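You operate a simulated robot arm through the tools that you are given. There is no shell and no other tool.

The job below is to be done with a simulated robot arm. You get a single attempt, and the scene is never put back.

TASK
The paper punch is full: empty its tray into the small bin, then punch the white report.
Fine: spill none; the tray goes back in first; one stroke, holes at the long edge; fingers out from under the head.

The check looks at the end state, three seconds after you hand in, the way a careful person would. Anything else that was tipped, shoved, dropped, spilled or broken makes it a failure.

THE ROBOT
A 7-joint arm with a two-finger parallel gripper, fixed in place. Base frame: the origin is on the floor under the middle of its stand, x ahead of it, y to its left, z up; the work surface is at about z = 0.77. Lengths are in m, angles in rad, forces in N, time in s.
With the tool pointing down near the work surface it reaches from about 0.44 to 0.92 m from the base axis. Its first joint turns from -2.496 to 2.496 rad. Payload 3 kg.
Tool frame: the origin (TCP) lies between the finger pads and is the grasp point; the fingertips stand 0.03 m ahead of it; z points along the fingers, y is the line along which they close. Largest opening 0.094 m; finger width 0.028, thickness 0.01; the body of the gripper, 0.05 by 0.096 m, starts 0.055 m behind the TCP.
Orientation is told as [roll, pitch, yaw] about the base's x, y, z axes, in that order, counted from this pose: with the fingers straight down and closing along the base's y, the tool's x points along the base's -x, its y along +y and its z along -z.

THE INTERFACE
- The arm moves only by the tool nudge_tool. Its argument "rows" is a list of rows, each a list of 7 numbers: the opening, from 0 (shut) to 1 (fully open), then the shift along the base's x, y, z in m, then the turn, a rotation vector about the base's x, y, z in rad. In form: [[fingers, dx, dy, dz, ax, ay, az], ...]. A call has 1 to 20 rows; each row shifts and turns the commanded pose from where the row before left it. Rows are played at 5 a second. More than 0.05 m and 0.15 rad between two rows, or a gripper value outside its range, and nothing of the call is played. A pose out of reach is approached as far as the arm can. The call stops where the force on the tool passes 40 N (or 10 N more than at its start, if that is more) or the arm is blocked; 0.2 s more then pass. The fingers move at their own pace (about 0.072 m/s each) and stop on an object; they squeeze with about 22 N. The grip force told is the motor's: it shows also when the fingers shut on nothing. Time passes only in rows, and 0.2 s behind the last, so rows that do not move let the fingers close. The reply holds the time, the measured pose of the TCP, the force on the tool along the base axes, the opening and the grip force, in the units named above and with some noise, with the torque about the TCP (base axes, N m) and any sound that the robot's microphone picked up, and new pictures: "views" is both (left out), scene, wrist or none.
- Cameras (640 x 400 px; columns grow to the right, rows downward): "scene" is fixed at [0.2204, 0.5008, 1.3857]; the picture's right is [-0.51, -0.86, 0.00], its down [-0.48, 0.29, -0.83] and it looks along [0.71, -0.42, -0.56] (base axes); focal length 214 px, centre (320, 200). "wrist" rides on the gripper at [0.076, 0.014, -0.103] in the tool frame; the picture's right is [-0.18, 0.98, 0.00], its down [-0.75, -0.14, -0.64] and it looks along [-0.63, -0.12, 0.77] (tool axes); focal length 243 px, centre (320, 200). There is no depth. A picture from a camera that has moved, and an enlarged one, comes with that camera's place and axes in the base frame and with its lens.
- enlarge(camera, box): a new picture of the part [left, top, right, bottom] of that camera's present view, enlarged. No time passes.
- finish_job(): hands the job in; it is judged then, once.

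Places have to be worked out from the pictures, the camera data and where the tool is seen. Open the gripper and draw the arm clear of the work before you hand the job in, unless the task says otherwise.

The tools are called after ">>>" by a JSON object that holds its "name" and its "arguments". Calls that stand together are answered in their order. nudge_tool: Moves the arm, as the interface text tells. Its arguments: {"type":"object","properties":{"rows":{"type":"array"},"views":{"type":"string","enum":["both","scene","wrist","none"]}},"required":["rows"]} The other tools are called the same way: enlarge (camera, box) takes an enlarged picture of a part of a camera's view; finish_job () hands the job in.

At the start:

```text
clock: 0.0
tcp_pos: [0.5242, 0.1635, 1.2842]
tcp_rot: [0.0, -0.001, 0.002]
ft_force: [0.3, -0.4, -0.2]
ft_torque: [-0.02, 0.02, 0.0]
grip_width: 0.094
gripper_force: 0.1
```

scene: 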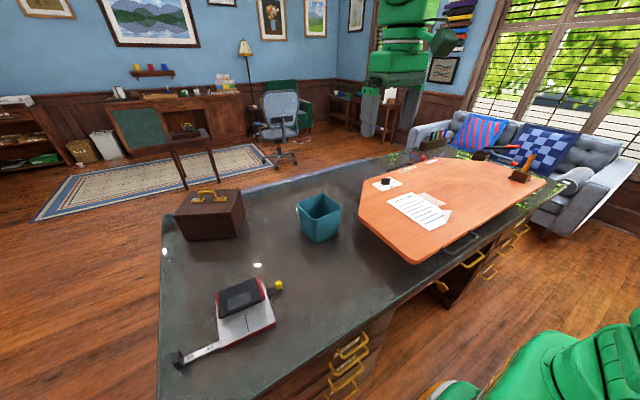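
wrist: 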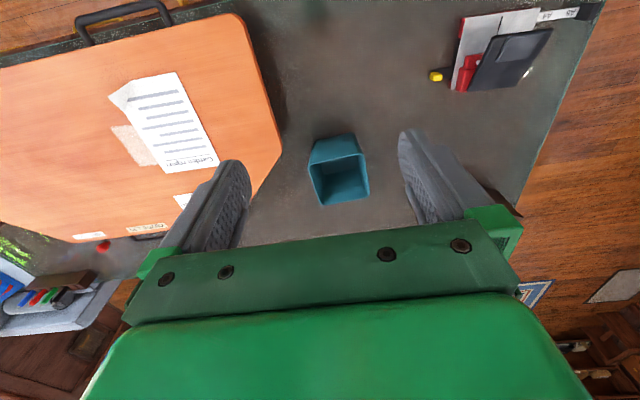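

The scene shows a punch at the left end of the desk, a teal bin mid-desk and the white report on an orange board. I'll enlarge each to understand the geometry before moving.

>>> {"name": "enlarge", "arguments": {"camera": "scene", "box": [160, 260, 320, 380]}}

>>> {"name": "enlarge", "arguments": {"camera": "scene", "box": [350, 150, 560, 280]}}

>>> {"name": "enlarge", "arguments": {"camera": "wrist", "box": [400, 0, 620, 130]}}

>>> {"name": "enlarge", "arguments": {"camera": "wrist", "box": [60, 50, 290, 260]}}

>>> {"name": "enlarge", "arguments": {"camera": "scene", "box": [160, 170, 360, 300]}}

```text
3.33 times, centred on (240, 320) of scene
camera zoom: at [0.2204, 0.5008, 1.3857], right [-0.51, -0.86, 0.0], down [-0.48, 0.29, -0.83], along [0.71, -0.42, -0.56], focal length 715 px, centre (587, -200)
```

zoom: 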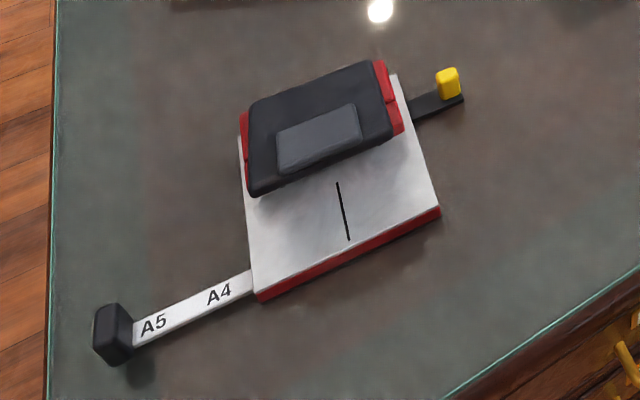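

```text
3.05 times, centred on (455, 215) of scene
camera zoom: at [0.2204, 0.5008, 1.3857], right [-0.51, -0.86, 0.0], down [-0.48, 0.29, -0.83], along [0.71, -0.42, -0.56], focal length 654 px, centre (-91, 154)
```

zoom: 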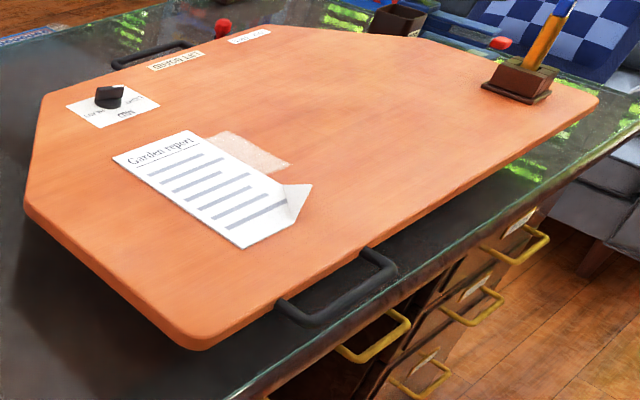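

```text
2.91 times, centred on (510, 65) of wrist
camera zoom: at [0.4486, 0.1777, 1.3873], right [0.18, 0.98, 0.0], down [0.75, -0.14, 0.64], along [0.63, -0.12, -0.77], focal length 706 px, centre (-233, 593)
```

zoom: 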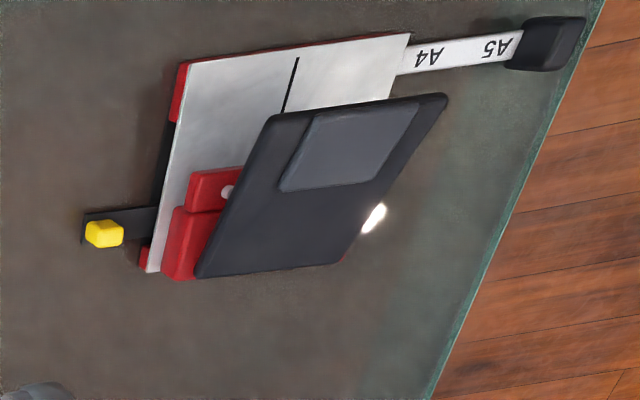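

```text
1.90 times, centred on (175, 155) of wrist
camera zoom: at [0.4486, 0.1777, 1.3873], right [0.18, 0.98, 0.0], down [0.75, -0.14, 0.64], along [0.63, -0.12, -0.77], focal length 462 px, centre (596, 286)
```

zoom: 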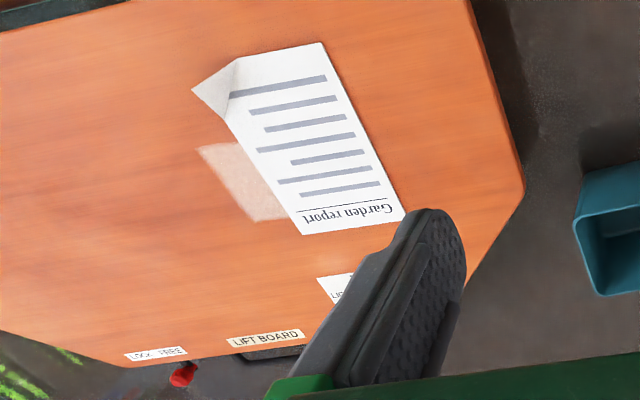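

```text
3.08 times, centred on (260, 235) of scene
camera zoom: at [0.2204, 0.5008, 1.3857], right [-0.51, -0.86, 0.0], down [-0.48, 0.29, -0.83], along [0.71, -0.42, -0.56], focal length 660 px, centre (505, 92)
```

zoom: 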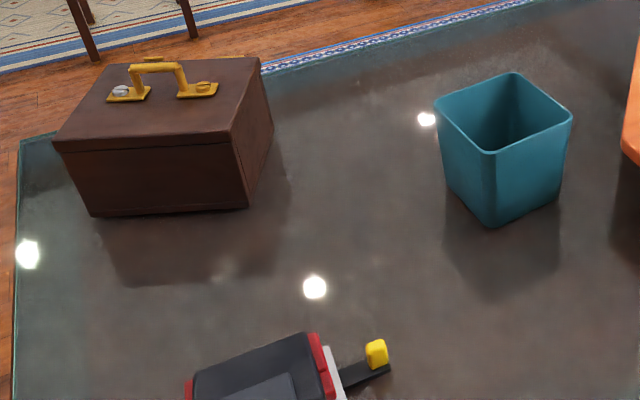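

The report appears to be A5-sized, lying on a raised board (z≈0.88) with an upturned corner. The punch is near (0.60, 0.52), and its yellow tray tab is near (0.64, 0.41). I'll move the wrist camera to look at the punch more closely.

>>> {"name": "nudge_tool", "arguments": {"rows": [[1, -0.0083, 0.0308, -0.0233, 0, 0, 0], [1, -0.0083, 0.0308, -0.0233, 0, 0, 0], [1, -0.0083, 0.0308, -0.0233, 0, 0, 0], [1, -0.0083, 0.0308, -0.0233, 0, 0, 0], [1, -0.0083, 0.0308, -0.0233, 0, 0, 0], [1, -0.0083, 0.0308, -0.0233, 0, 0, 0], [1, -0.0083, 0.0308, -0.0233, 0, 0, 0], [1, -0.0083, 0.0308, -0.0233, 0, 0, 0], [1, -0.0083, 0.0308, -0.0233, 0, 0, 0], [1, -0.0083, 0.0308, -0.0233, 0, 0, 0], [1, -0.0083, 0.0308, -0.0233, 0, 0, 0], [1, -0.0083, 0.0308, -0.0233, 0, 0, 0]], "views": "both"}}

```text
clock: 2.6
tcp_pos: [0.4261, 0.5346, 1.0053]
tcp_rot: [-0.001, -0.001, 0.0]
ft_force: [-0.3, 0.0, -0.4]
ft_torque: [0.01, -0.01, 0.01]
grip_width: 0.094
gripper_force: 0.0
camera wrist: at [0.3493, 0.5485, 1.1085], right [0.18, 0.98, 0.0], down [0.75, -0.14, 0.64], along [0.63, -0.12, -0.77], focal length 243 px, centre (320, 200)
```

scene: 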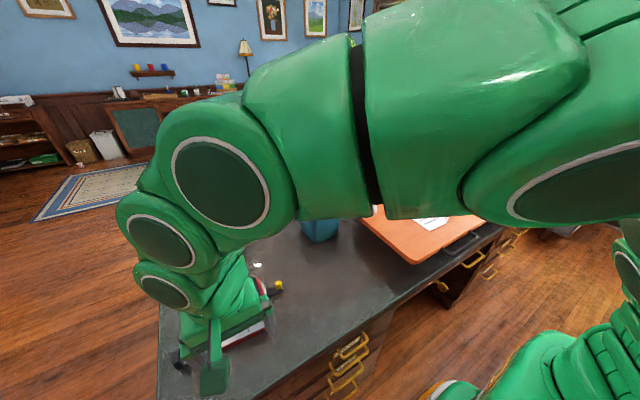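
wrist: 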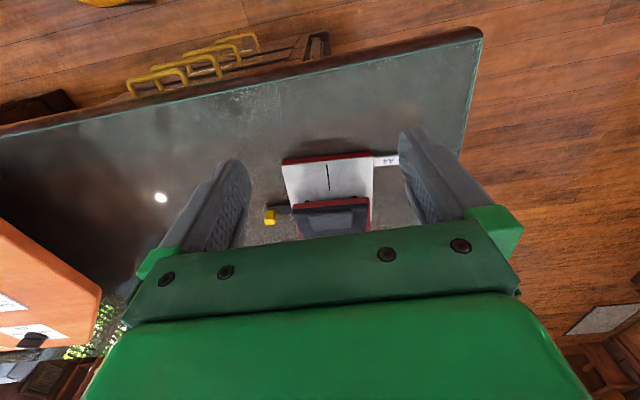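

The punch is in view between the fingers. I'll enlarge that area to see the tray, head and base.

>>> {"name": "enlarge", "arguments": {"camera": "wrist", "box": [240, 130, 420, 245]}}

```text
3.48 times, centred on (330, 188) of wrist
camera zoom: at [0.3493, 0.5485, 1.1085], right [0.18, 0.98, 0.0], down [0.75, -0.14, 0.64], along [0.63, -0.12, -0.77], focal length 844 px, centre (285, 244)
```

zoom: 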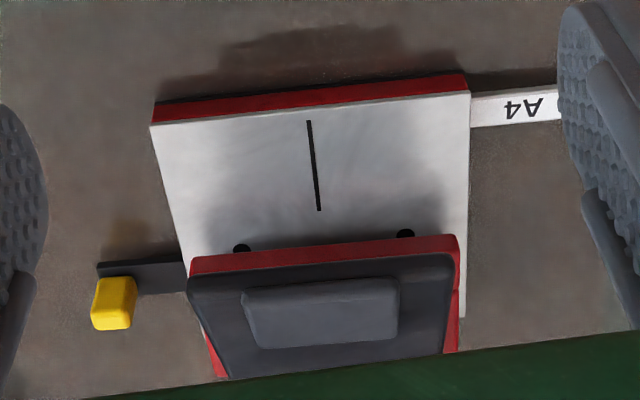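

The plate is about 0.138 wide and yawed about -0.06 rad. Its front edge is at x≈0.536, the die holes sit around (0.610, 0.519), and the tab is near (0.63, 0.41). I'll swing round to look at the punch's -y side, where the tray comes out.

>>> {"name": "nudge_tool", "arguments": {"rows": [[1, 0.0176, -0.0227, -0.0027, 0, 0, 0.1428], [1, 0.0176, -0.0227, -0.0027, 0, 0, 0.1428], [1, 0.0176, -0.0227, -0.0027, 0, 0, 0.1428], [1, 0.0176, -0.0227, -0.0027, 0, 0, 0.1428], [1, 0.0176, -0.0227, -0.0027, 0, 0, 0.1428], [1, 0.0176, -0.0227, -0.0027, 0, 0, 0.1428], [1, 0.0176, -0.0227, -0.0027, 0, 0, 0.1428], [1, 0.0176, -0.0227, -0.0027, 0, 0, 0.1428], [1, 0.0176, -0.0227, -0.0027, 0, 0, 0.1428], [1, 0.0176, -0.0227, -0.0027, 0, 0, 0.1428], [1, 0.0176, -0.0227, -0.0027, 0, 0, 0.1428], [1, 0, 0.008, -0.014, 0.14, 0, 0], [1, 0, 0.008, -0.014, 0.14, 0, 0], [1, 0, 0.008, -0.014, 0.14, 0, 0], [1, 0, 0.008, -0.014, 0.14, 0, 0], [1, 0, 0.008, -0.014, 0.14, 0, 0]], "views": "both"}}

```text
clock: 6.0
tcp_pos: [0.619, 0.3221, 0.9051]
tcp_rot: [-0.001, -0.701, 1.573]
ft_force: [-0.1, 0.7, 0.0]
ft_torque: [0.0, 0.01, 0.02]
grip_width: 0.0941
gripper_force: 0.0
camera wrist: at [0.6051, 0.1974, 0.9344], right [-0.98, 0.14, 0.12], down [0.14, 0.16, 0.98], along [0.12, 0.98, -0.18], focal length 243 px, centre (320, 200)
```

scene: 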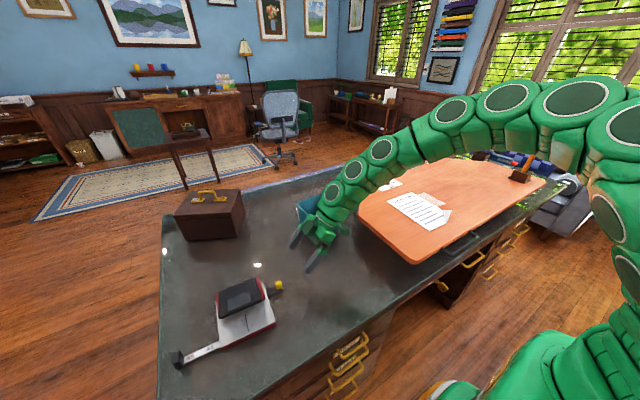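
wrist: 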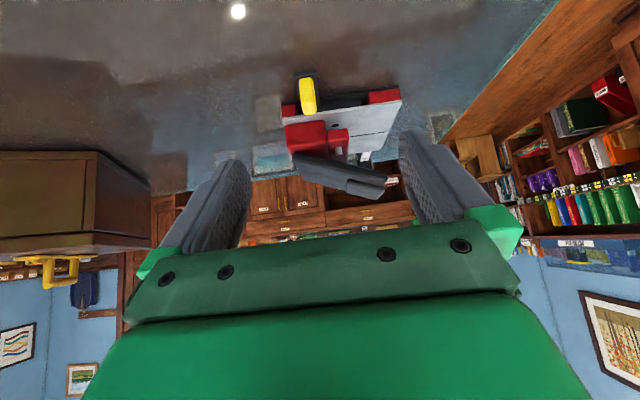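

>>> {"name": "enlarge", "arguments": {"camera": "wrist", "box": [250, 55, 430, 215]}}

>>> {"name": "enlarge", "arguments": {"camera": "scene", "box": [380, 180, 480, 250]}}

```text
2.50 times, centred on (340, 135) of wrist
camera zoom: at [0.6051, 0.1974, 0.9344], right [-0.98, 0.14, 0.12], down [0.14, 0.16, 0.98], along [0.12, 0.98, -0.18], focal length 606 px, centre (270, 362)
```

zoom: 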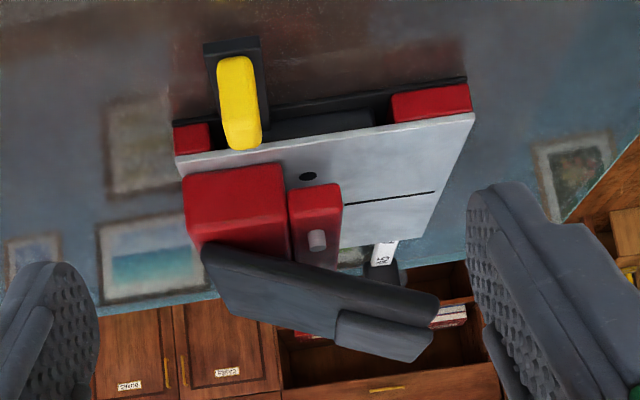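

```text
5.71 times, centred on (430, 215) of scene
camera zoom: at [0.2204, 0.5008, 1.3857], right [-0.51, -0.86, 0.0], down [-0.48, 0.29, -0.83], along [0.71, -0.42, -0.56], focal length 1226 px, centre (-309, 114)
```

zoom: 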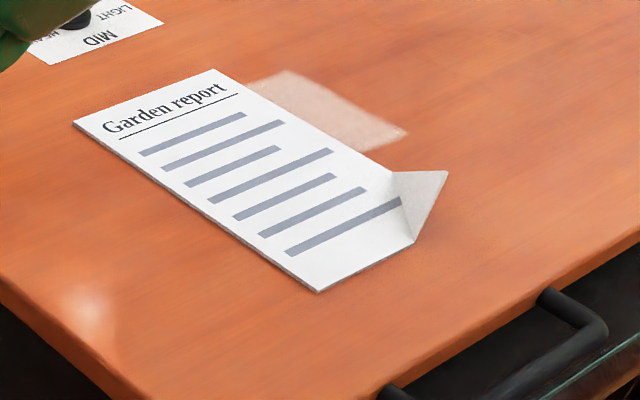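

The tray is black and slides under the plate between red side walls, and the yellow tab stands up at about (0.63, 0.407), z 0.782–0.815. The lever is hinged at the back, with its free end near x≈0.575, z≈0.85. I'll level the tool and turn it to about -1.63 rad so the camera faces the tray while I pull it, passing above the report's side on the way.

>>> {"name": "nudge_tool", "arguments": {"rows": [[1, 0, -0.008, 0.015, -0.14, 0, 0], [1, 0, -0.008, 0.015, -0.14, 0, 0], [1, 0, -0.008, 0.015, -0.14, 0, 0], [1, 0, -0.008, 0.015, -0.14, 0, 0], [1, 0, -0.008, 0.015, -0.14, 0, 0], [1, 0.0008, 0.0065, 0, 0, 0, -0.1455], [1, 0.0008, 0.0065, 0, 0, 0, -0.1455], [1, 0.0008, 0.0065, 0, 0, 0, -0.1455], [1, 0.0008, 0.0065, 0, 0, 0, -0.1455], [1, 0.0008, 0.0065, 0, 0, 0, -0.1455], [1, 0.0008, 0.0065, 0, 0, 0, -0.1455], [1, 0.0008, 0.0065, 0, 0, 0, -0.1455], [1, 0.0008, 0.0065, 0, 0, 0, -0.1455], [1, 0.0008, 0.0065, 0, 0, 0, -0.1455], [1, 0.0008, 0.0065, 0, 0, 0, -0.1455], [1, 0.0008, 0.0065, 0, 0, 0, -0.1455], [1, 0.0008, 0.0065, 0, 0, 0, -0.1455], [1, 0.0008, 0.0065, 0, 0, 0, -0.1455], [1, 0.0008, 0.0065, 0, 0, 0, -0.1455], [1, 0.0008, 0.0065, 0, 0, 0, -0.1455]], "views": "both"}}

```text
clock: 10.2
tcp_pos: [0.6298, 0.3815, 0.9783]
tcp_rot: [0.0, -0.001, -0.615]
ft_force: [0.0, 0.4, -0.2]
ft_torque: [0.0, 0.05, 0.01]
grip_width: 0.0943
gripper_force: 0.0
camera wrist: at [0.5764, 0.4368, 1.083], right [0.72, 0.7, 0.0], down [0.53, -0.55, 0.64], along [0.45, -0.46, -0.77], focal length 243 px, centre (320, 200)
```

scene: 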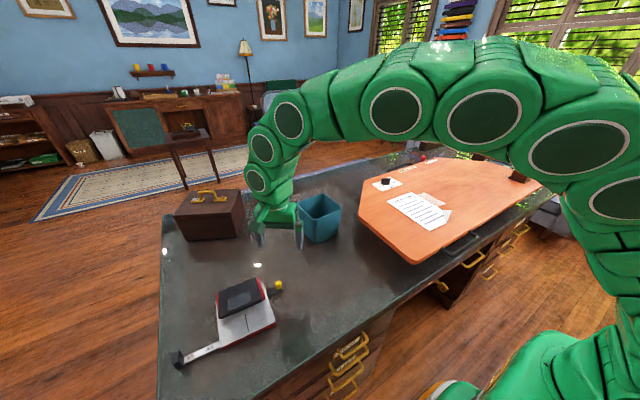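
wrist: 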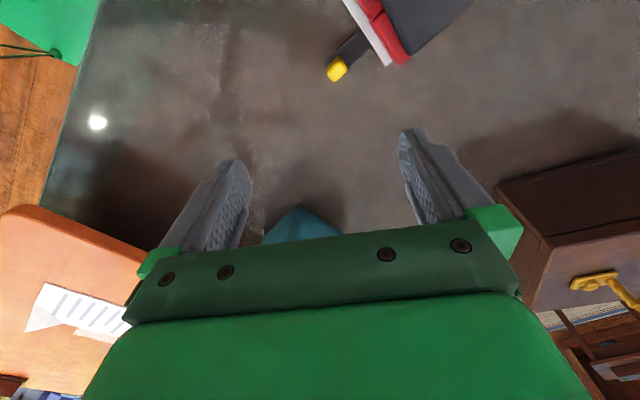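

The tab projects at pixel (337,70), which matches my estimate of (0.63, 0.407, 0.80). I'll finish the yaw and come above the tab at z≈0.93.

>>> {"name": "nudge_tool", "arguments": {"rows": [[1, 0, 0.0037, -0.007, 0, 0, -0.1454], [1, 0, 0.0037, -0.007, 0, 0, -0.1454], [1, 0, 0.0037, -0.007, 0, 0, -0.1454], [1, 0, 0.0037, -0.007, 0, 0, -0.1454], [1, 0, 0.0037, -0.007, 0, 0, -0.1454], [1, 0, 0.0037, -0.007, 0, 0, -0.1454], [1, 0, 0.0037, -0.007, 0, 0, -0.1454]], "views": "both"}}

>>> {"name": "enlarge", "arguments": {"camera": "wrist", "box": [220, 0, 420, 200]}}

>>> {"name": "enlarge", "arguments": {"camera": "scene", "box": [200, 230, 320, 340]}}

```text
clock: 11.8
tcp_pos: [0.6313, 0.4066, 0.9297]
tcp_rot: [0.0, 0.0, -1.631]
ft_force: [0.6, -0.4, -0.2]
ft_torque: [-0.04, -0.04, 0.0]
grip_width: 0.0938
gripper_force: 0.1
camera wrist: at [0.6493, 0.4823, 1.0339], right [0.97, -0.24, 0.0], down [-0.19, -0.74, 0.64], along [-0.16, -0.62, -0.77], focal length 243 px, centre (320, 200)
```

scene: 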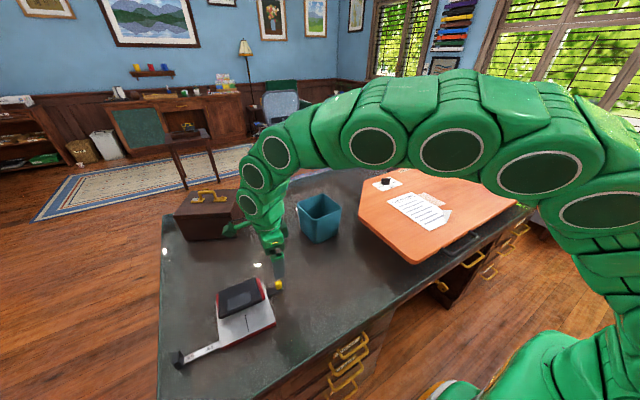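
wrist: 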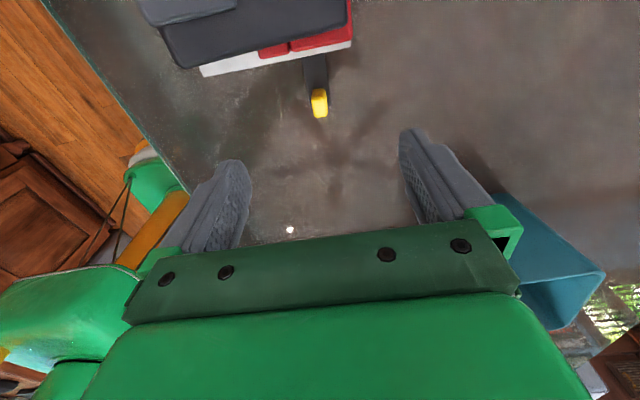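

```text
2.00 times, centred on (320, 100) of wrist
camera zoom: at [0.6493, 0.4823, 1.0339], right [0.97, -0.24, 0.0], down [-0.19, -0.74, 0.64], along [-0.16, -0.62, -0.77], focal length 485 px, centre (320, 400)
```

zoom: 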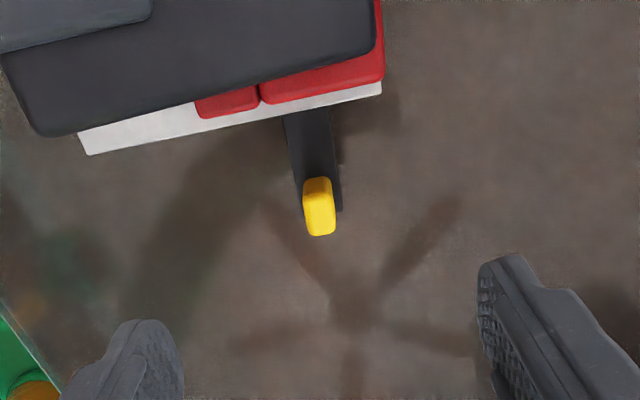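

```text
3.64 times, centred on (260, 285) of scene
camera zoom: at [0.2204, 0.5008, 1.3857], right [-0.51, -0.86, 0.0], down [-0.48, 0.29, -0.83], along [0.71, -0.42, -0.56], focal length 780 px, centre (538, -109)
```

zoom: 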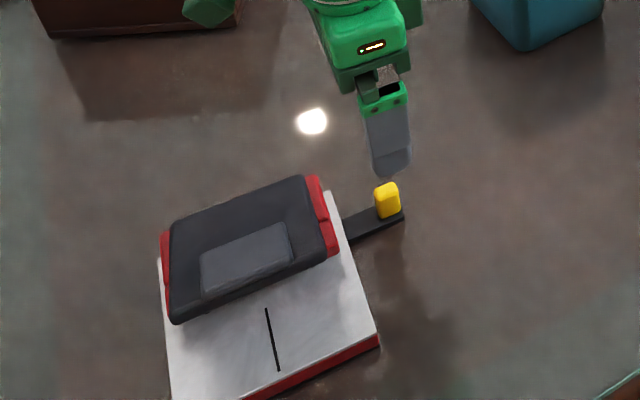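

The tab top projects to about (0.630, 0.408), directly below the TCP. I'll descend with the fingers half open to straddle it, keeping the fingertips just above the bar.

>>> {"name": "nudge_tool", "arguments": {"rows": [[0.5, 0, 0, -0.03, 0, 0, 0], [0.5, 0, 0, -0.03, 0, 0, 0], [0.5, 0, 0, -0.025, 0, 0, 0], [0.5, 0, 0, -0.02, 0, 0, 0]], "views": "both"}}

>>> {"name": "enlarge", "arguments": {"camera": "wrist", "box": [220, 60, 420, 240]}}

>>> {"name": "enlarge", "arguments": {"camera": "scene", "box": [230, 250, 320, 320]}}

```text
clock: 12.8
tcp_pos: [0.6309, 0.4059, 0.8264]
tcp_rot: [0.001, 0.0, -1.629]
ft_force: [-0.2, 0.3, -0.4]
ft_torque: [0.0, -0.03, 0.0]
grip_width: 0.0469
gripper_force: 0.0
camera wrist: at [0.6509, 0.4814, 0.9289], right [0.97, -0.24, 0.0], down [-0.19, -0.74, 0.64], along [-0.15, -0.62, -0.77], focal length 243 px, centre (320, 200)
```

scene: 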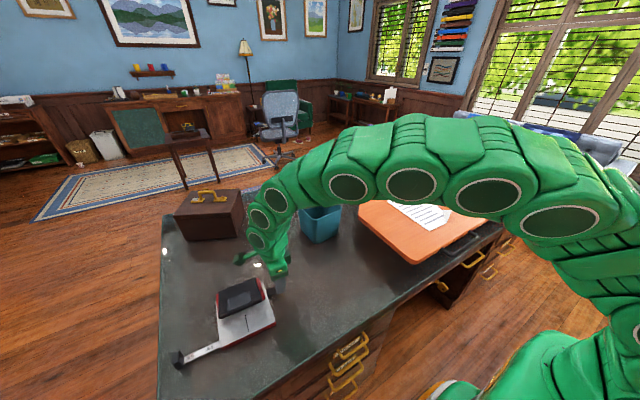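
wrist: 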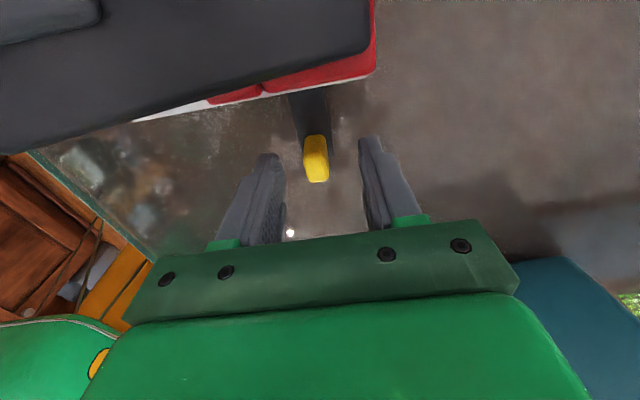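

```text
2.22 times, centred on (320, 150) of wrist
camera zoom: at [0.6509, 0.4814, 0.9289], right [0.97, -0.24, 0.0], down [-0.19, -0.74, 0.64], along [-0.15, -0.62, -0.77], focal length 539 px, centre (320, 311)
```

zoom: 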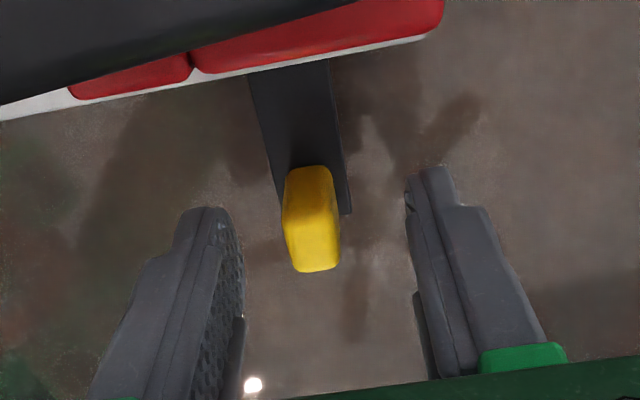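

```text
5.71 times, centred on (275, 285) of scene
camera zoom: at [0.2204, 0.5008, 1.3857], right [-0.51, -0.86, 0.0], down [-0.48, 0.29, -0.83], along [0.71, -0.42, -0.56], focal length 1226 px, centre (577, -286)
```

zoom: 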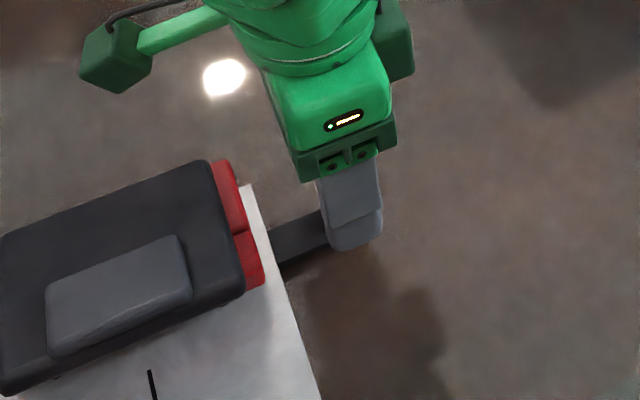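

The tab is centred between the fingers and the bar lies below. I'll lower another 8 mm and close gently on the tab.

>>> {"name": "nudge_tool", "arguments": {"rows": [[0.5, 0, 0, -0.008, 0, 0, 0], [0.3, 0, 0.001, 0, 0, 0, 0], [0.0, 0, 0, 0, 0, 0, 0], [0.0, 0, 0, 0, 0, 0, 0], [0.0, 0, 0, 0, 0, 0, 0]], "views": "both"}}

>>> {"name": "enlarge", "arguments": {"camera": "wrist", "box": [220, 60, 420, 240]}}

```text
clock: 14.0
tcp_pos: [0.6316, 0.4083, 0.8177]
tcp_rot: [0.0, 0.0, -1.632]
ft_force: [0.1, -0.8, 0.1]
ft_torque: [-0.04, -0.02, 0.0]
grip_width: 0.0133
gripper_force: 21.8
camera wrist: at [0.6503, 0.483, 0.9211], right [0.97, -0.24, 0.0], down [-0.19, -0.74, 0.64], along [-0.16, -0.62, -0.77], focal length 243 px, centre (320, 200)
```

scene: 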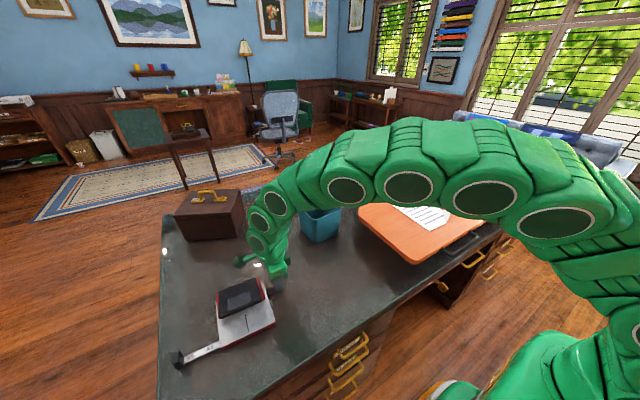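
wrist: 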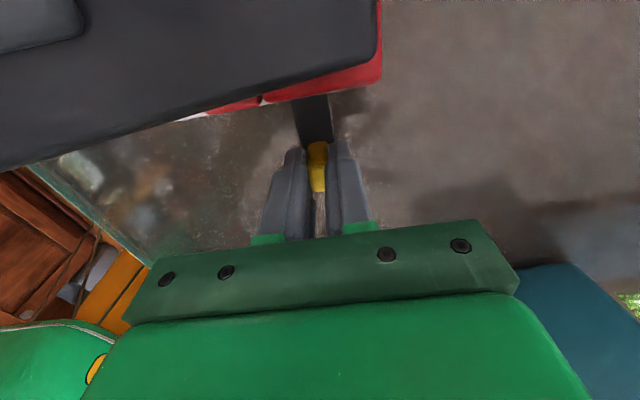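

```text
2.22 times, centred on (320, 150) of wrist
camera zoom: at [0.6503, 0.483, 0.9211], right [0.97, -0.24, 0.0], down [-0.19, -0.74, 0.64], along [-0.16, -0.62, -0.77], focal length 539 px, centre (320, 311)
```

zoom: 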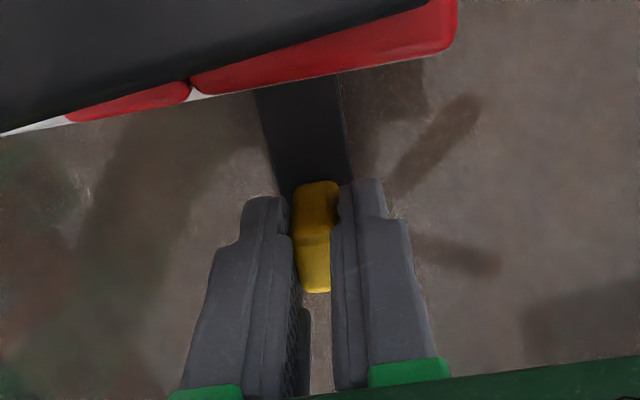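

The grip is firm on the tab (width 0.0133, 22 N) with negligible side force. I'll slowly draw the tray out along the punch's axis and watch the contents.

>>> {"name": "nudge_tool", "arguments": {"rows": [[0, -0.0003, -0.005, 0, 0, 0, 0], [0, -0.0006, -0.01, 0, 0, 0, 0], [0, -0.0006, -0.01, 0, 0, 0, 0], [0, -0.0006, -0.01, 0, 0, 0, 0], [0, -0.0006, -0.01, 0, 0, 0, 0], [0, -0.0003, -0.005, 0, 0, 0, 0]], "views": "both"}}

>>> {"name": "enlarge", "arguments": {"camera": "wrist", "box": [180, 0, 460, 200]}}

>>> {"name": "enlarge", "arguments": {"camera": "scene", "box": [200, 250, 330, 340]}}

```text
clock: 15.4
tcp_pos: [0.6281, 0.3569, 0.8167]
tcp_rot: [0.001, 0.001, -1.632]
ft_force: [-0.7, 1.0, 4.0]
ft_torque: [0.41, 0.02, -0.06]
grip_width: 0.013
gripper_force: 22.0
camera wrist: at [0.6468, 0.4323, 0.9209], right [0.97, -0.24, 0.0], down [-0.19, -0.74, 0.64], along [-0.16, -0.62, -0.77], focal length 243 px, centre (320, 200)
```

scene: 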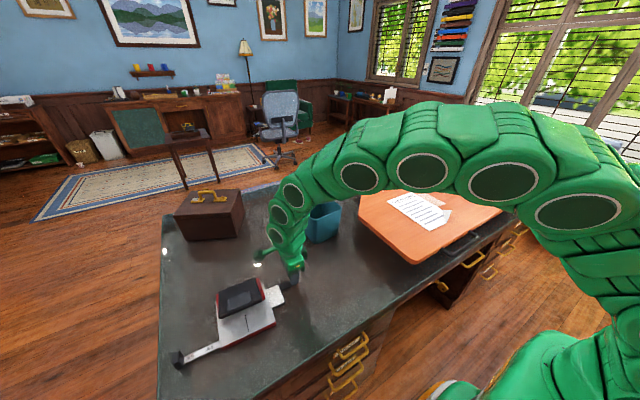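
wrist: 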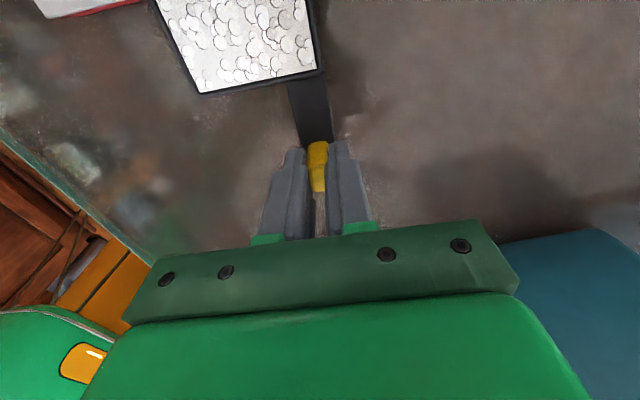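

```text
2.00 times, centred on (320, 100) of wrist
camera zoom: at [0.6468, 0.4323, 0.9209], right [0.97, -0.24, 0.0], down [-0.19, -0.74, 0.64], along [-0.16, -0.62, -0.77], focal length 485 px, centre (320, 400)
```

zoom: 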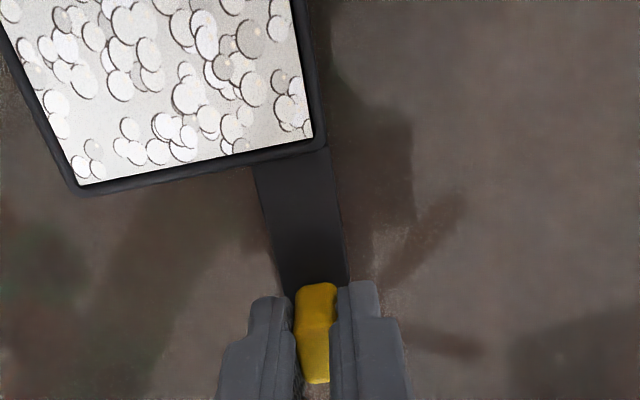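

```text
4.44 times, centred on (265, 295) of scene
camera zoom: at [0.2204, 0.5008, 1.3857], right [-0.51, -0.86, 0.0], down [-0.48, 0.29, -0.83], along [0.71, -0.42, -0.56], focal length 953 px, centre (564, -222)
```

zoom: 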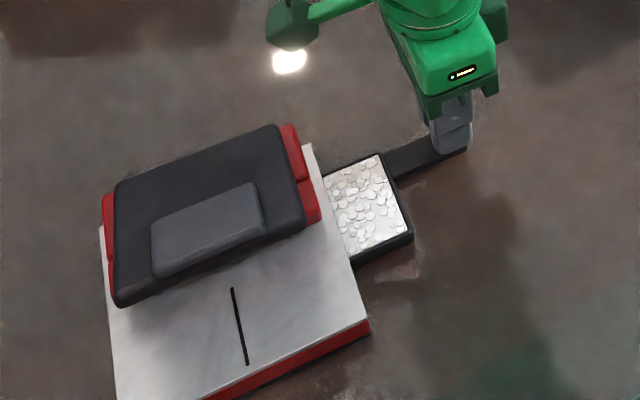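

The tray is brim-full of chips, about 0.068 wide, and is sliding out cleanly; there's a mild 4 N upward reaction. I'll ease up by under a millimetre and keep drawing it out slowly.

>>> {"name": "nudge_tool", "arguments": {"rows": [[0, 0, 0, 0.0006, 0, 0, 0], [0, -0.0003, -0.005, 0.0002, 0, 0, 0], [0, -0.0006, -0.01, 0, 0, 0, 0], [0, -0.0006, -0.01, 0, 0, 0, 0], [0, -0.0006, -0.01, 0, 0, 0, 0], [0, -0.0003, -0.005, 0, 0, 0, 0]], "views": "both"}}

>>> {"name": "enlarge", "arguments": {"camera": "wrist", "box": [180, 0, 460, 200]}}

>>> {"name": "enlarge", "arguments": {"camera": "scene", "box": [200, 250, 330, 340]}}

```text
clock: 16.8
tcp_pos: [0.6244, 0.3169, 0.8191]
tcp_rot: [0.001, 0.0, -1.628]
ft_force: [-0.6, -0.3, -0.2]
ft_torque: [-0.03, 0.0, 0.02]
grip_width: 0.0131
gripper_force: 22.0
camera wrist: at [0.6438, 0.3923, 0.9217], right [0.97, -0.24, 0.0], down [-0.19, -0.74, 0.64], along [-0.16, -0.62, -0.77], focal length 243 px, centre (320, 200)
```

scene: 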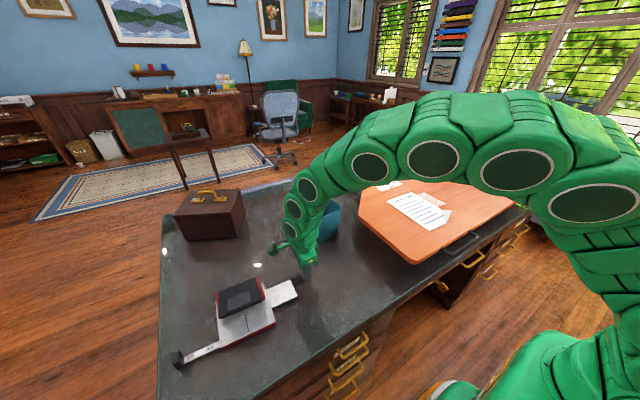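
wrist: 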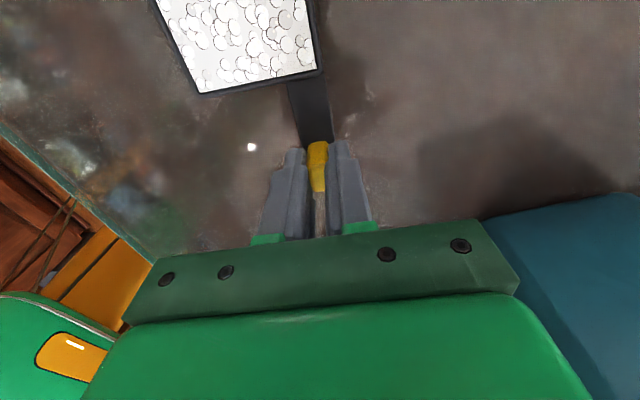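

```text
2.00 times, centred on (320, 100) of wrist
camera zoom: at [0.6438, 0.3923, 0.9217], right [0.97, -0.24, 0.0], down [-0.19, -0.74, 0.64], along [-0.16, -0.62, -0.77], focal length 485 px, centre (320, 400)
```

zoom: 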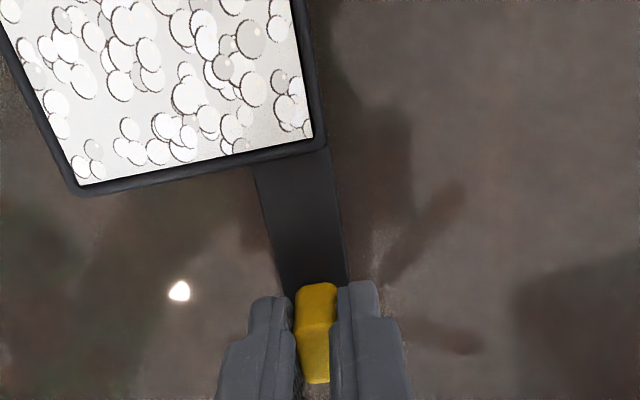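

```text
4.44 times, centred on (265, 295) of scene
camera zoom: at [0.2204, 0.5008, 1.3857], right [-0.51, -0.86, 0.0], down [-0.48, 0.29, -0.83], along [0.71, -0.42, -0.56], focal length 953 px, centre (564, -222)
```

zoom: 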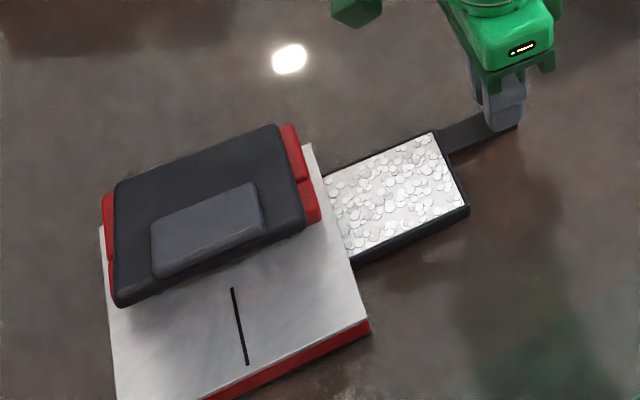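

The tray is sliding freely now (forces near zero) and the chips are undisturbed. I'll continue pulling.

>>> {"name": "nudge_tool", "arguments": {"rows": [[0, -0.0003, -0.005, 0, 0, 0, 0], [0, -0.0006, -0.01, 0, 0, 0, 0], [0, -0.0006, -0.01, 0, 0, 0, 0], [0, -0.0006, -0.01, 0, 0, 0, 0], [0, -0.0003, -0.005, 0, 0, 0, 0]], "views": "both"}}

>>> {"name": "enlarge", "arguments": {"camera": "wrist", "box": [180, 0, 460, 200]}}

>>> {"name": "enlarge", "arguments": {"camera": "scene", "box": [200, 250, 330, 340]}}

```text
clock: 18.0
tcp_pos: [0.6215, 0.2763, 0.8167]
tcp_rot: [0.0, -0.001, -1.632]
ft_force: [0.7, 0.5, 0.0]
ft_torque: [-0.04, 0.0, 0.01]
grip_width: 0.0129
gripper_force: 22.3
camera wrist: at [0.6407, 0.3527, 0.9219], right [0.97, -0.24, 0.0], down [-0.18, -0.74, 0.64], along [-0.16, -0.62, -0.77], focal length 243 px, centre (320, 200)
```

scene: 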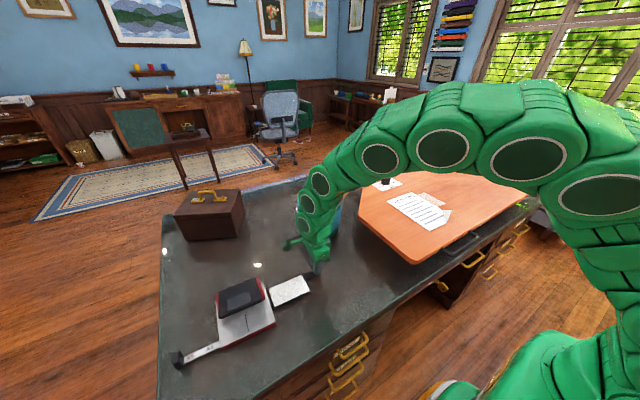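
wrist: 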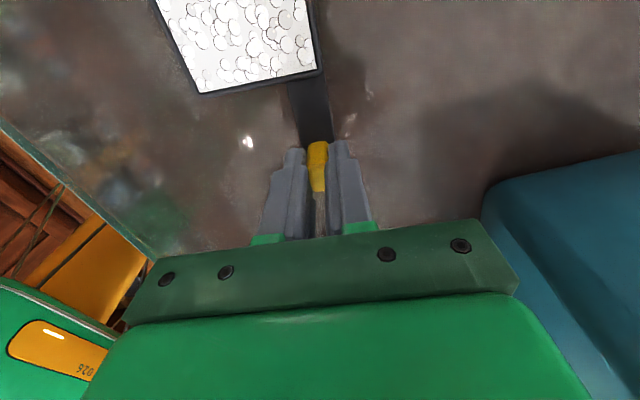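

```text
2.00 times, centred on (320, 100) of wrist
camera zoom: at [0.6407, 0.3527, 0.9219], right [0.97, -0.24, 0.0], down [-0.18, -0.74, 0.64], along [-0.16, -0.62, -0.77], focal length 485 px, centre (320, 400)
```

zoom: 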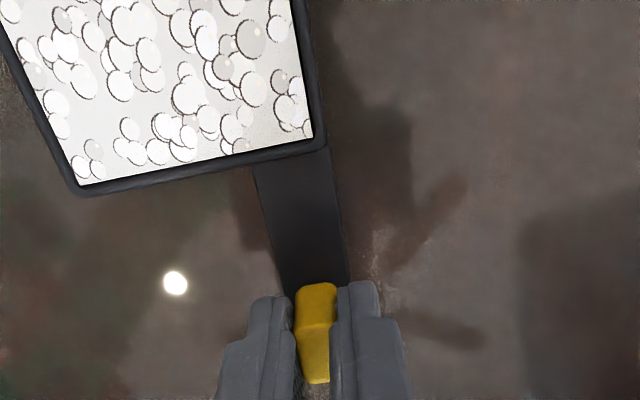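

```text
4.44 times, centred on (265, 295) of scene
camera zoom: at [0.2204, 0.5008, 1.3857], right [-0.51, -0.86, 0.0], down [-0.48, 0.29, -0.83], along [0.71, -0.42, -0.56], focal length 953 px, centre (564, -222)
```

zoom: 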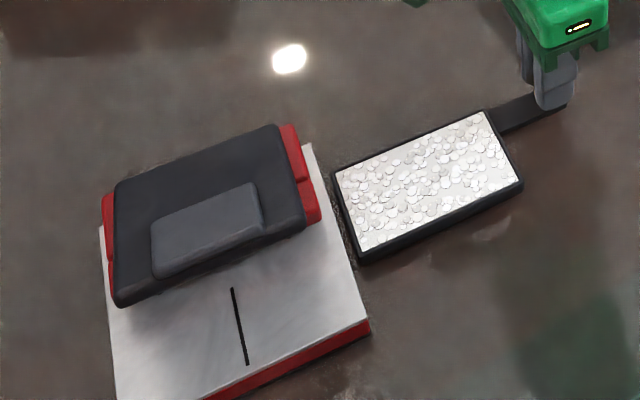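

The tray (about 0.068 × 0.122) is essentially out and level with the chips still in place. I'll draw it a further 3 cm clear and then lift gently.

>>> {"name": "nudge_tool", "arguments": {"rows": [[0, -0.0003, -0.005, 0, 0, 0, 0], [0, -0.0006, -0.01, 0, 0, 0, 0], [0, -0.0006, -0.01, 0, 0, 0, 0], [0, -0.0006, -0.01, 0, 0, 0, 0], [0, 0, 0, 0.003, 0, 0, 0], [0, 0, 0, 0.006, 0, 0, 0], [0, 0, 0, 0.01, 0, 0, 0], [0, 0, 0, 0.01, 0, 0, 0], [0, 0, 0, 0.006, 0, 0, 0]], "views": "both"}}

>>> {"name": "enlarge", "arguments": {"camera": "wrist", "box": [140, 0, 420, 200]}}

>>> {"name": "enlarge", "arguments": {"camera": "scene", "box": [200, 220, 360, 340]}}

```text
clock: 20.0
tcp_pos: [0.6212, 0.2433, 0.8537]
tcp_rot: [0.001, -0.001, -1.631]
ft_force: [0.5, 0.5, -0.2]
ft_torque: [-0.01, -0.03, -0.02]
grip_width: 0.0
gripper_force: 22.0
camera wrist: at [0.6402, 0.3184, 0.9574], right [0.97, -0.24, 0.0], down [-0.19, -0.74, 0.64], along [-0.15, -0.62, -0.77], focal length 243 px, centre (320, 200)
```

scene: 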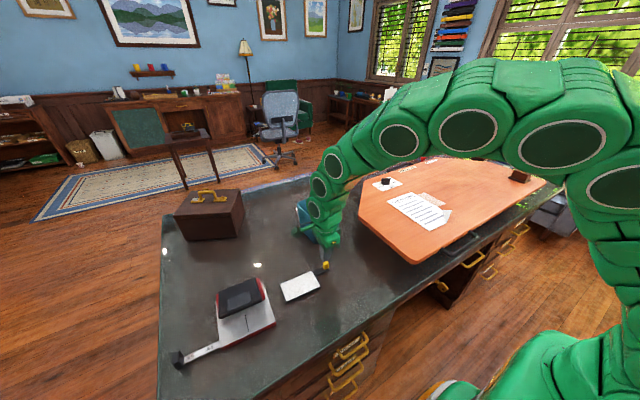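
wrist: 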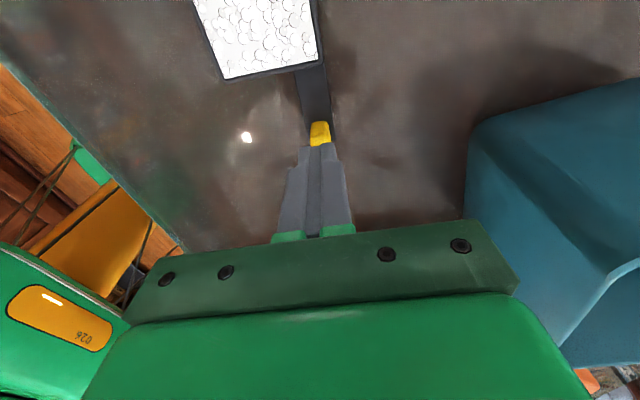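

```text
2.00 times, centred on (280, 100) of wrist
camera zoom: at [0.6402, 0.3184, 0.9574], right [0.97, -0.24, 0.0], down [-0.19, -0.74, 0.64], along [-0.15, -0.62, -0.77], focal length 485 px, centre (400, 400)
```

zoom: 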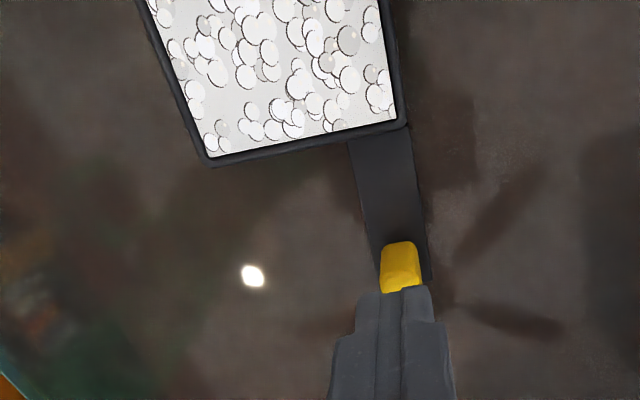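

```text
3.33 times, centred on (280, 280) of scene
camera zoom: at [0.2204, 0.5008, 1.3857], right [-0.51, -0.86, 0.0], down [-0.48, 0.29, -0.83], along [0.71, -0.42, -0.56], focal length 715 px, centre (453, -67)
```

zoom: 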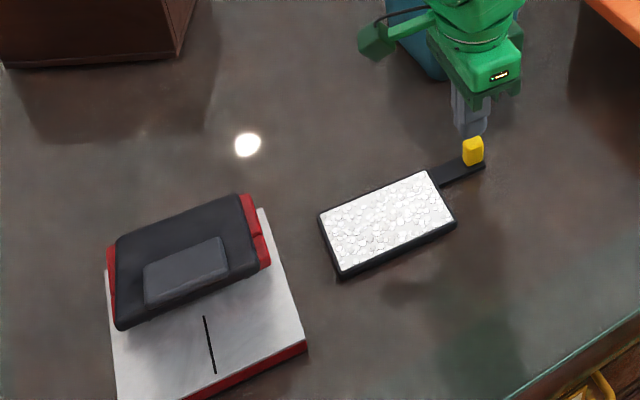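

The grip slipped off the tab as I lifted: width reads 0, and the tray is lying flat on the desk with no chips spilled. Its mass sits 0.11 m from the tab, so I'll grasp the tray across its sides at the centre instead, near (0.604, 0.347). First I'll rise and centre over it.

>>> {"name": "nudge_tool", "arguments": {"rows": [[0, 0, 0, 0.03, 0, 0, 0], [0.3, 0, 0, 0.03, 0, 0, 0], [1, -0.005, 0.03, 0.01, 0, 0, 0], [1, -0.005, 0.04, 0, 0, 0, 0], [1, -0.006, 0.034, 0, 0, 0, 0], [1, 0, 0, 0, 0, 0, 0]], "views": "both"}}

>>> {"name": "enlarge", "arguments": {"camera": "wrist", "box": [180, 0, 460, 220]}}

>>> {"name": "enlarge", "arguments": {"camera": "scene", "box": [240, 240, 340, 320]}}

```text
clock: 21.4
tcp_pos: [0.6048, 0.3453, 0.923]
tcp_rot: [-0.001, -0.001, -1.629]
ft_force: [-0.4, -0.4, 0.5]
ft_torque: [-0.01, 0.03, 0.01]
grip_width: 0.094
gripper_force: 0.0
camera wrist: at [0.6246, 0.4205, 1.0265], right [0.97, -0.24, 0.0], down [-0.19, -0.74, 0.64], along [-0.16, -0.62, -0.77], focal length 243 px, centre (320, 200)
```

scene: 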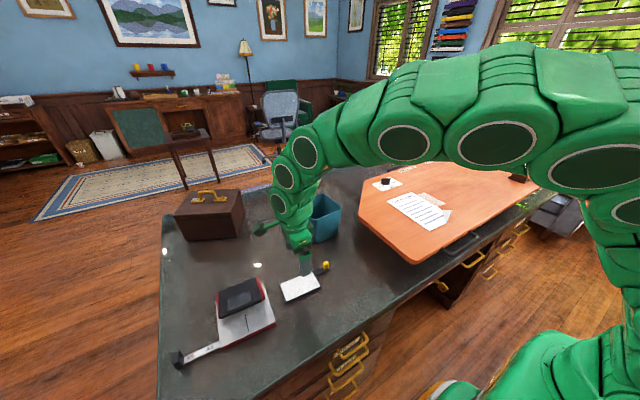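
wrist: 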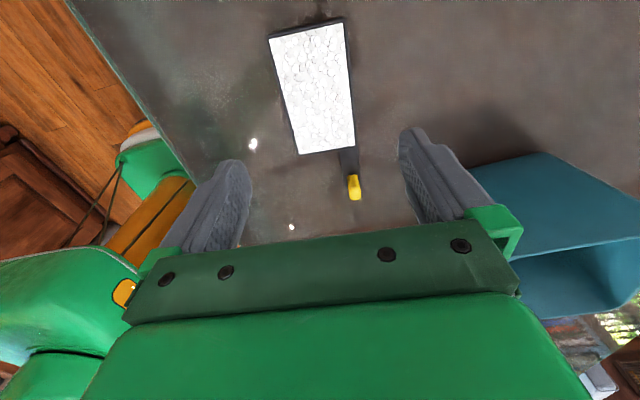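

```text
1.82 times, centred on (320, 110) of wrist
camera zoom: at [0.6246, 0.4205, 1.0265], right [0.97, -0.24, 0.0], down [-0.19, -0.74, 0.64], along [-0.16, -0.62, -0.77], focal length 441 px, centre (320, 364)
```

zoom: 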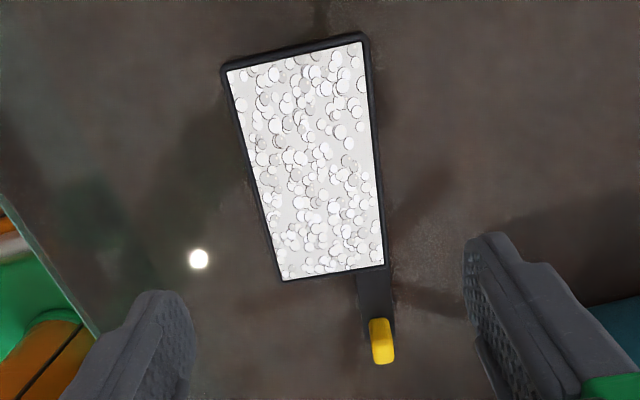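

```text
5.00 times, centred on (290, 280) of scene
camera zoom: at [0.2204, 0.5008, 1.3857], right [-0.51, -0.86, 0.0], down [-0.48, 0.29, -0.83], along [0.71, -0.42, -0.56], focal length 1072 px, centre (470, -200)
```

zoom: 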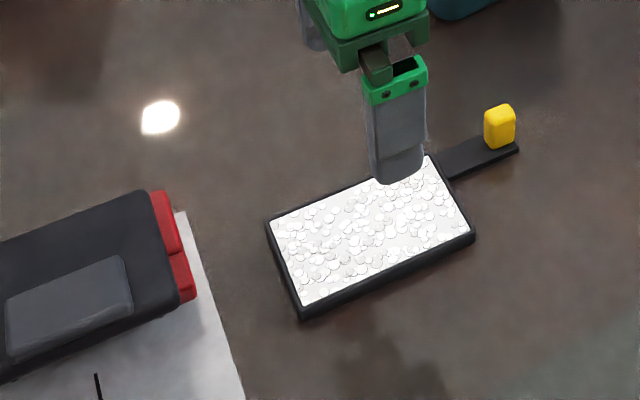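

The tray is centred at about (0.605, 0.349), 0.066 wide and yawed about -0.06, so the TCP is almost directly over it. I'll descend with the fingers fully open to either side.

>>> {"name": "nudge_tool", "arguments": {"rows": [[1, 0, 0.001, -0.03, 0, 0, 0], [1, 0, 0, -0.03, 0, 0, 0], [1, 0, 0, -0.03, 0, 0, 0], [1, 0, 0, -0.018, 0, 0, 0], [1, 0, 0, 0, 0, 0, 0]], "views": "both"}}

>>> {"name": "enlarge", "arguments": {"camera": "wrist", "box": [160, 0, 480, 240]}}

>>> {"name": "enlarge", "arguments": {"camera": "scene", "box": [240, 240, 340, 320]}}

```text
clock: 22.6
tcp_pos: [0.6051, 0.3475, 0.8172]
tcp_rot: [0.0, -0.001, -1.63]
ft_force: [-0.1, -0.8, -0.3]
ft_torque: [-0.05, 0.02, 0.01]
grip_width: 0.0942
gripper_force: 0.0
camera wrist: at [0.6228, 0.4227, 0.9196], right [0.97, -0.24, 0.0], down [-0.18, -0.74, 0.64], along [-0.16, -0.62, -0.77], focal length 243 px, centre (320, 200)
```

scene: 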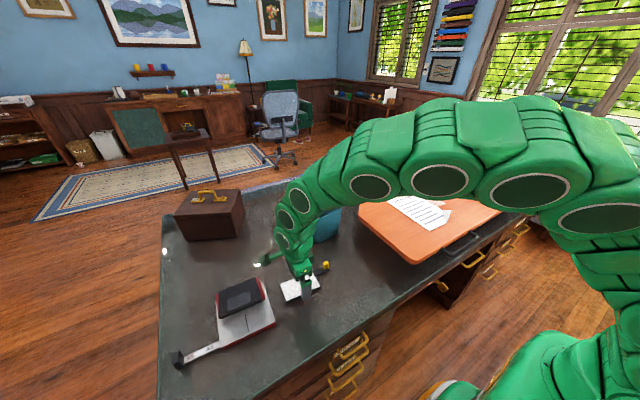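
wrist: 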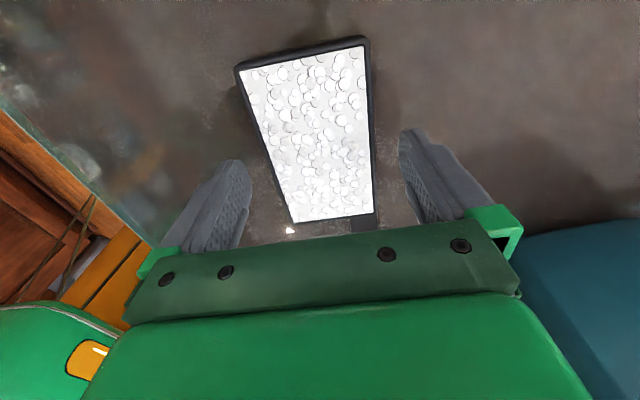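

```text
1.67 times, centred on (320, 120) of wrist
camera zoom: at [0.6228, 0.4227, 0.9196], right [0.97, -0.24, 0.0], down [-0.18, -0.74, 0.64], along [-0.16, -0.62, -0.77], focal length 404 px, centre (320, 333)
```

zoom: 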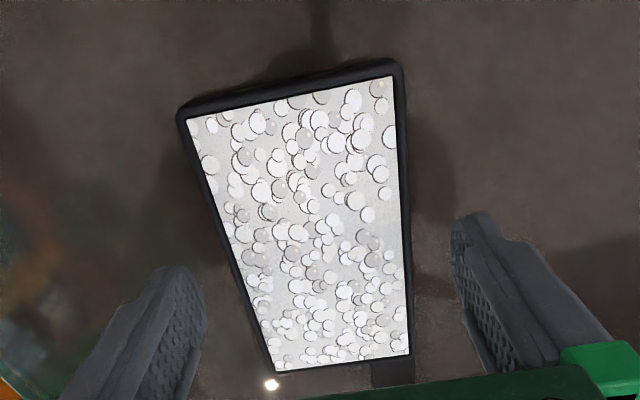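

```text
5.00 times, centred on (290, 280) of scene
camera zoom: at [0.2204, 0.5008, 1.3857], right [-0.51, -0.86, 0.0], down [-0.48, 0.29, -0.83], along [0.71, -0.42, -0.56], focal length 1072 px, centre (470, -200)
```

zoom: 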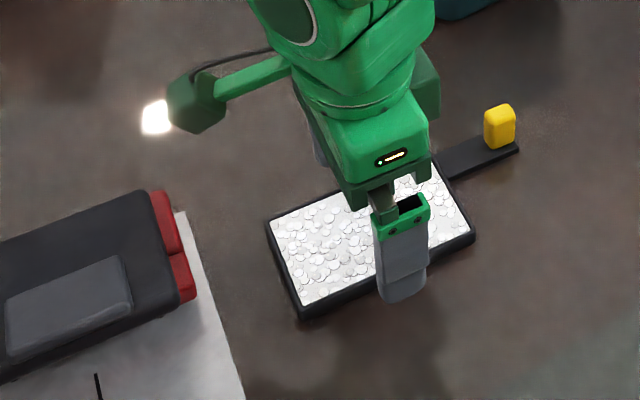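

The fingers straddle the tray with clearance on both sides. I'll lower another centimetre in small steps, watching the force for desk contact.

>>> {"name": "nudge_tool", "arguments": {"rows": [[1, 0, 0, -0.004, 0, 0, 0], [1, 0, 0, -0.003, 0, 0, 0], [1, 0, 0, -0.002, 0, 0, 0], [1, 0, 0, 0, 0, 0, 0]], "views": "none"}}

```text
clock: 23.6
tcp_pos: [0.6053, 0.3474, 0.8066]
tcp_rot: [0.0, 0.0, -1.63]
ft_force: [0.0, 0.7, -1.2]
ft_torque: [0.0, -0.02, -0.01]
grip_width: 0.0936
gripper_force: 0.0
```

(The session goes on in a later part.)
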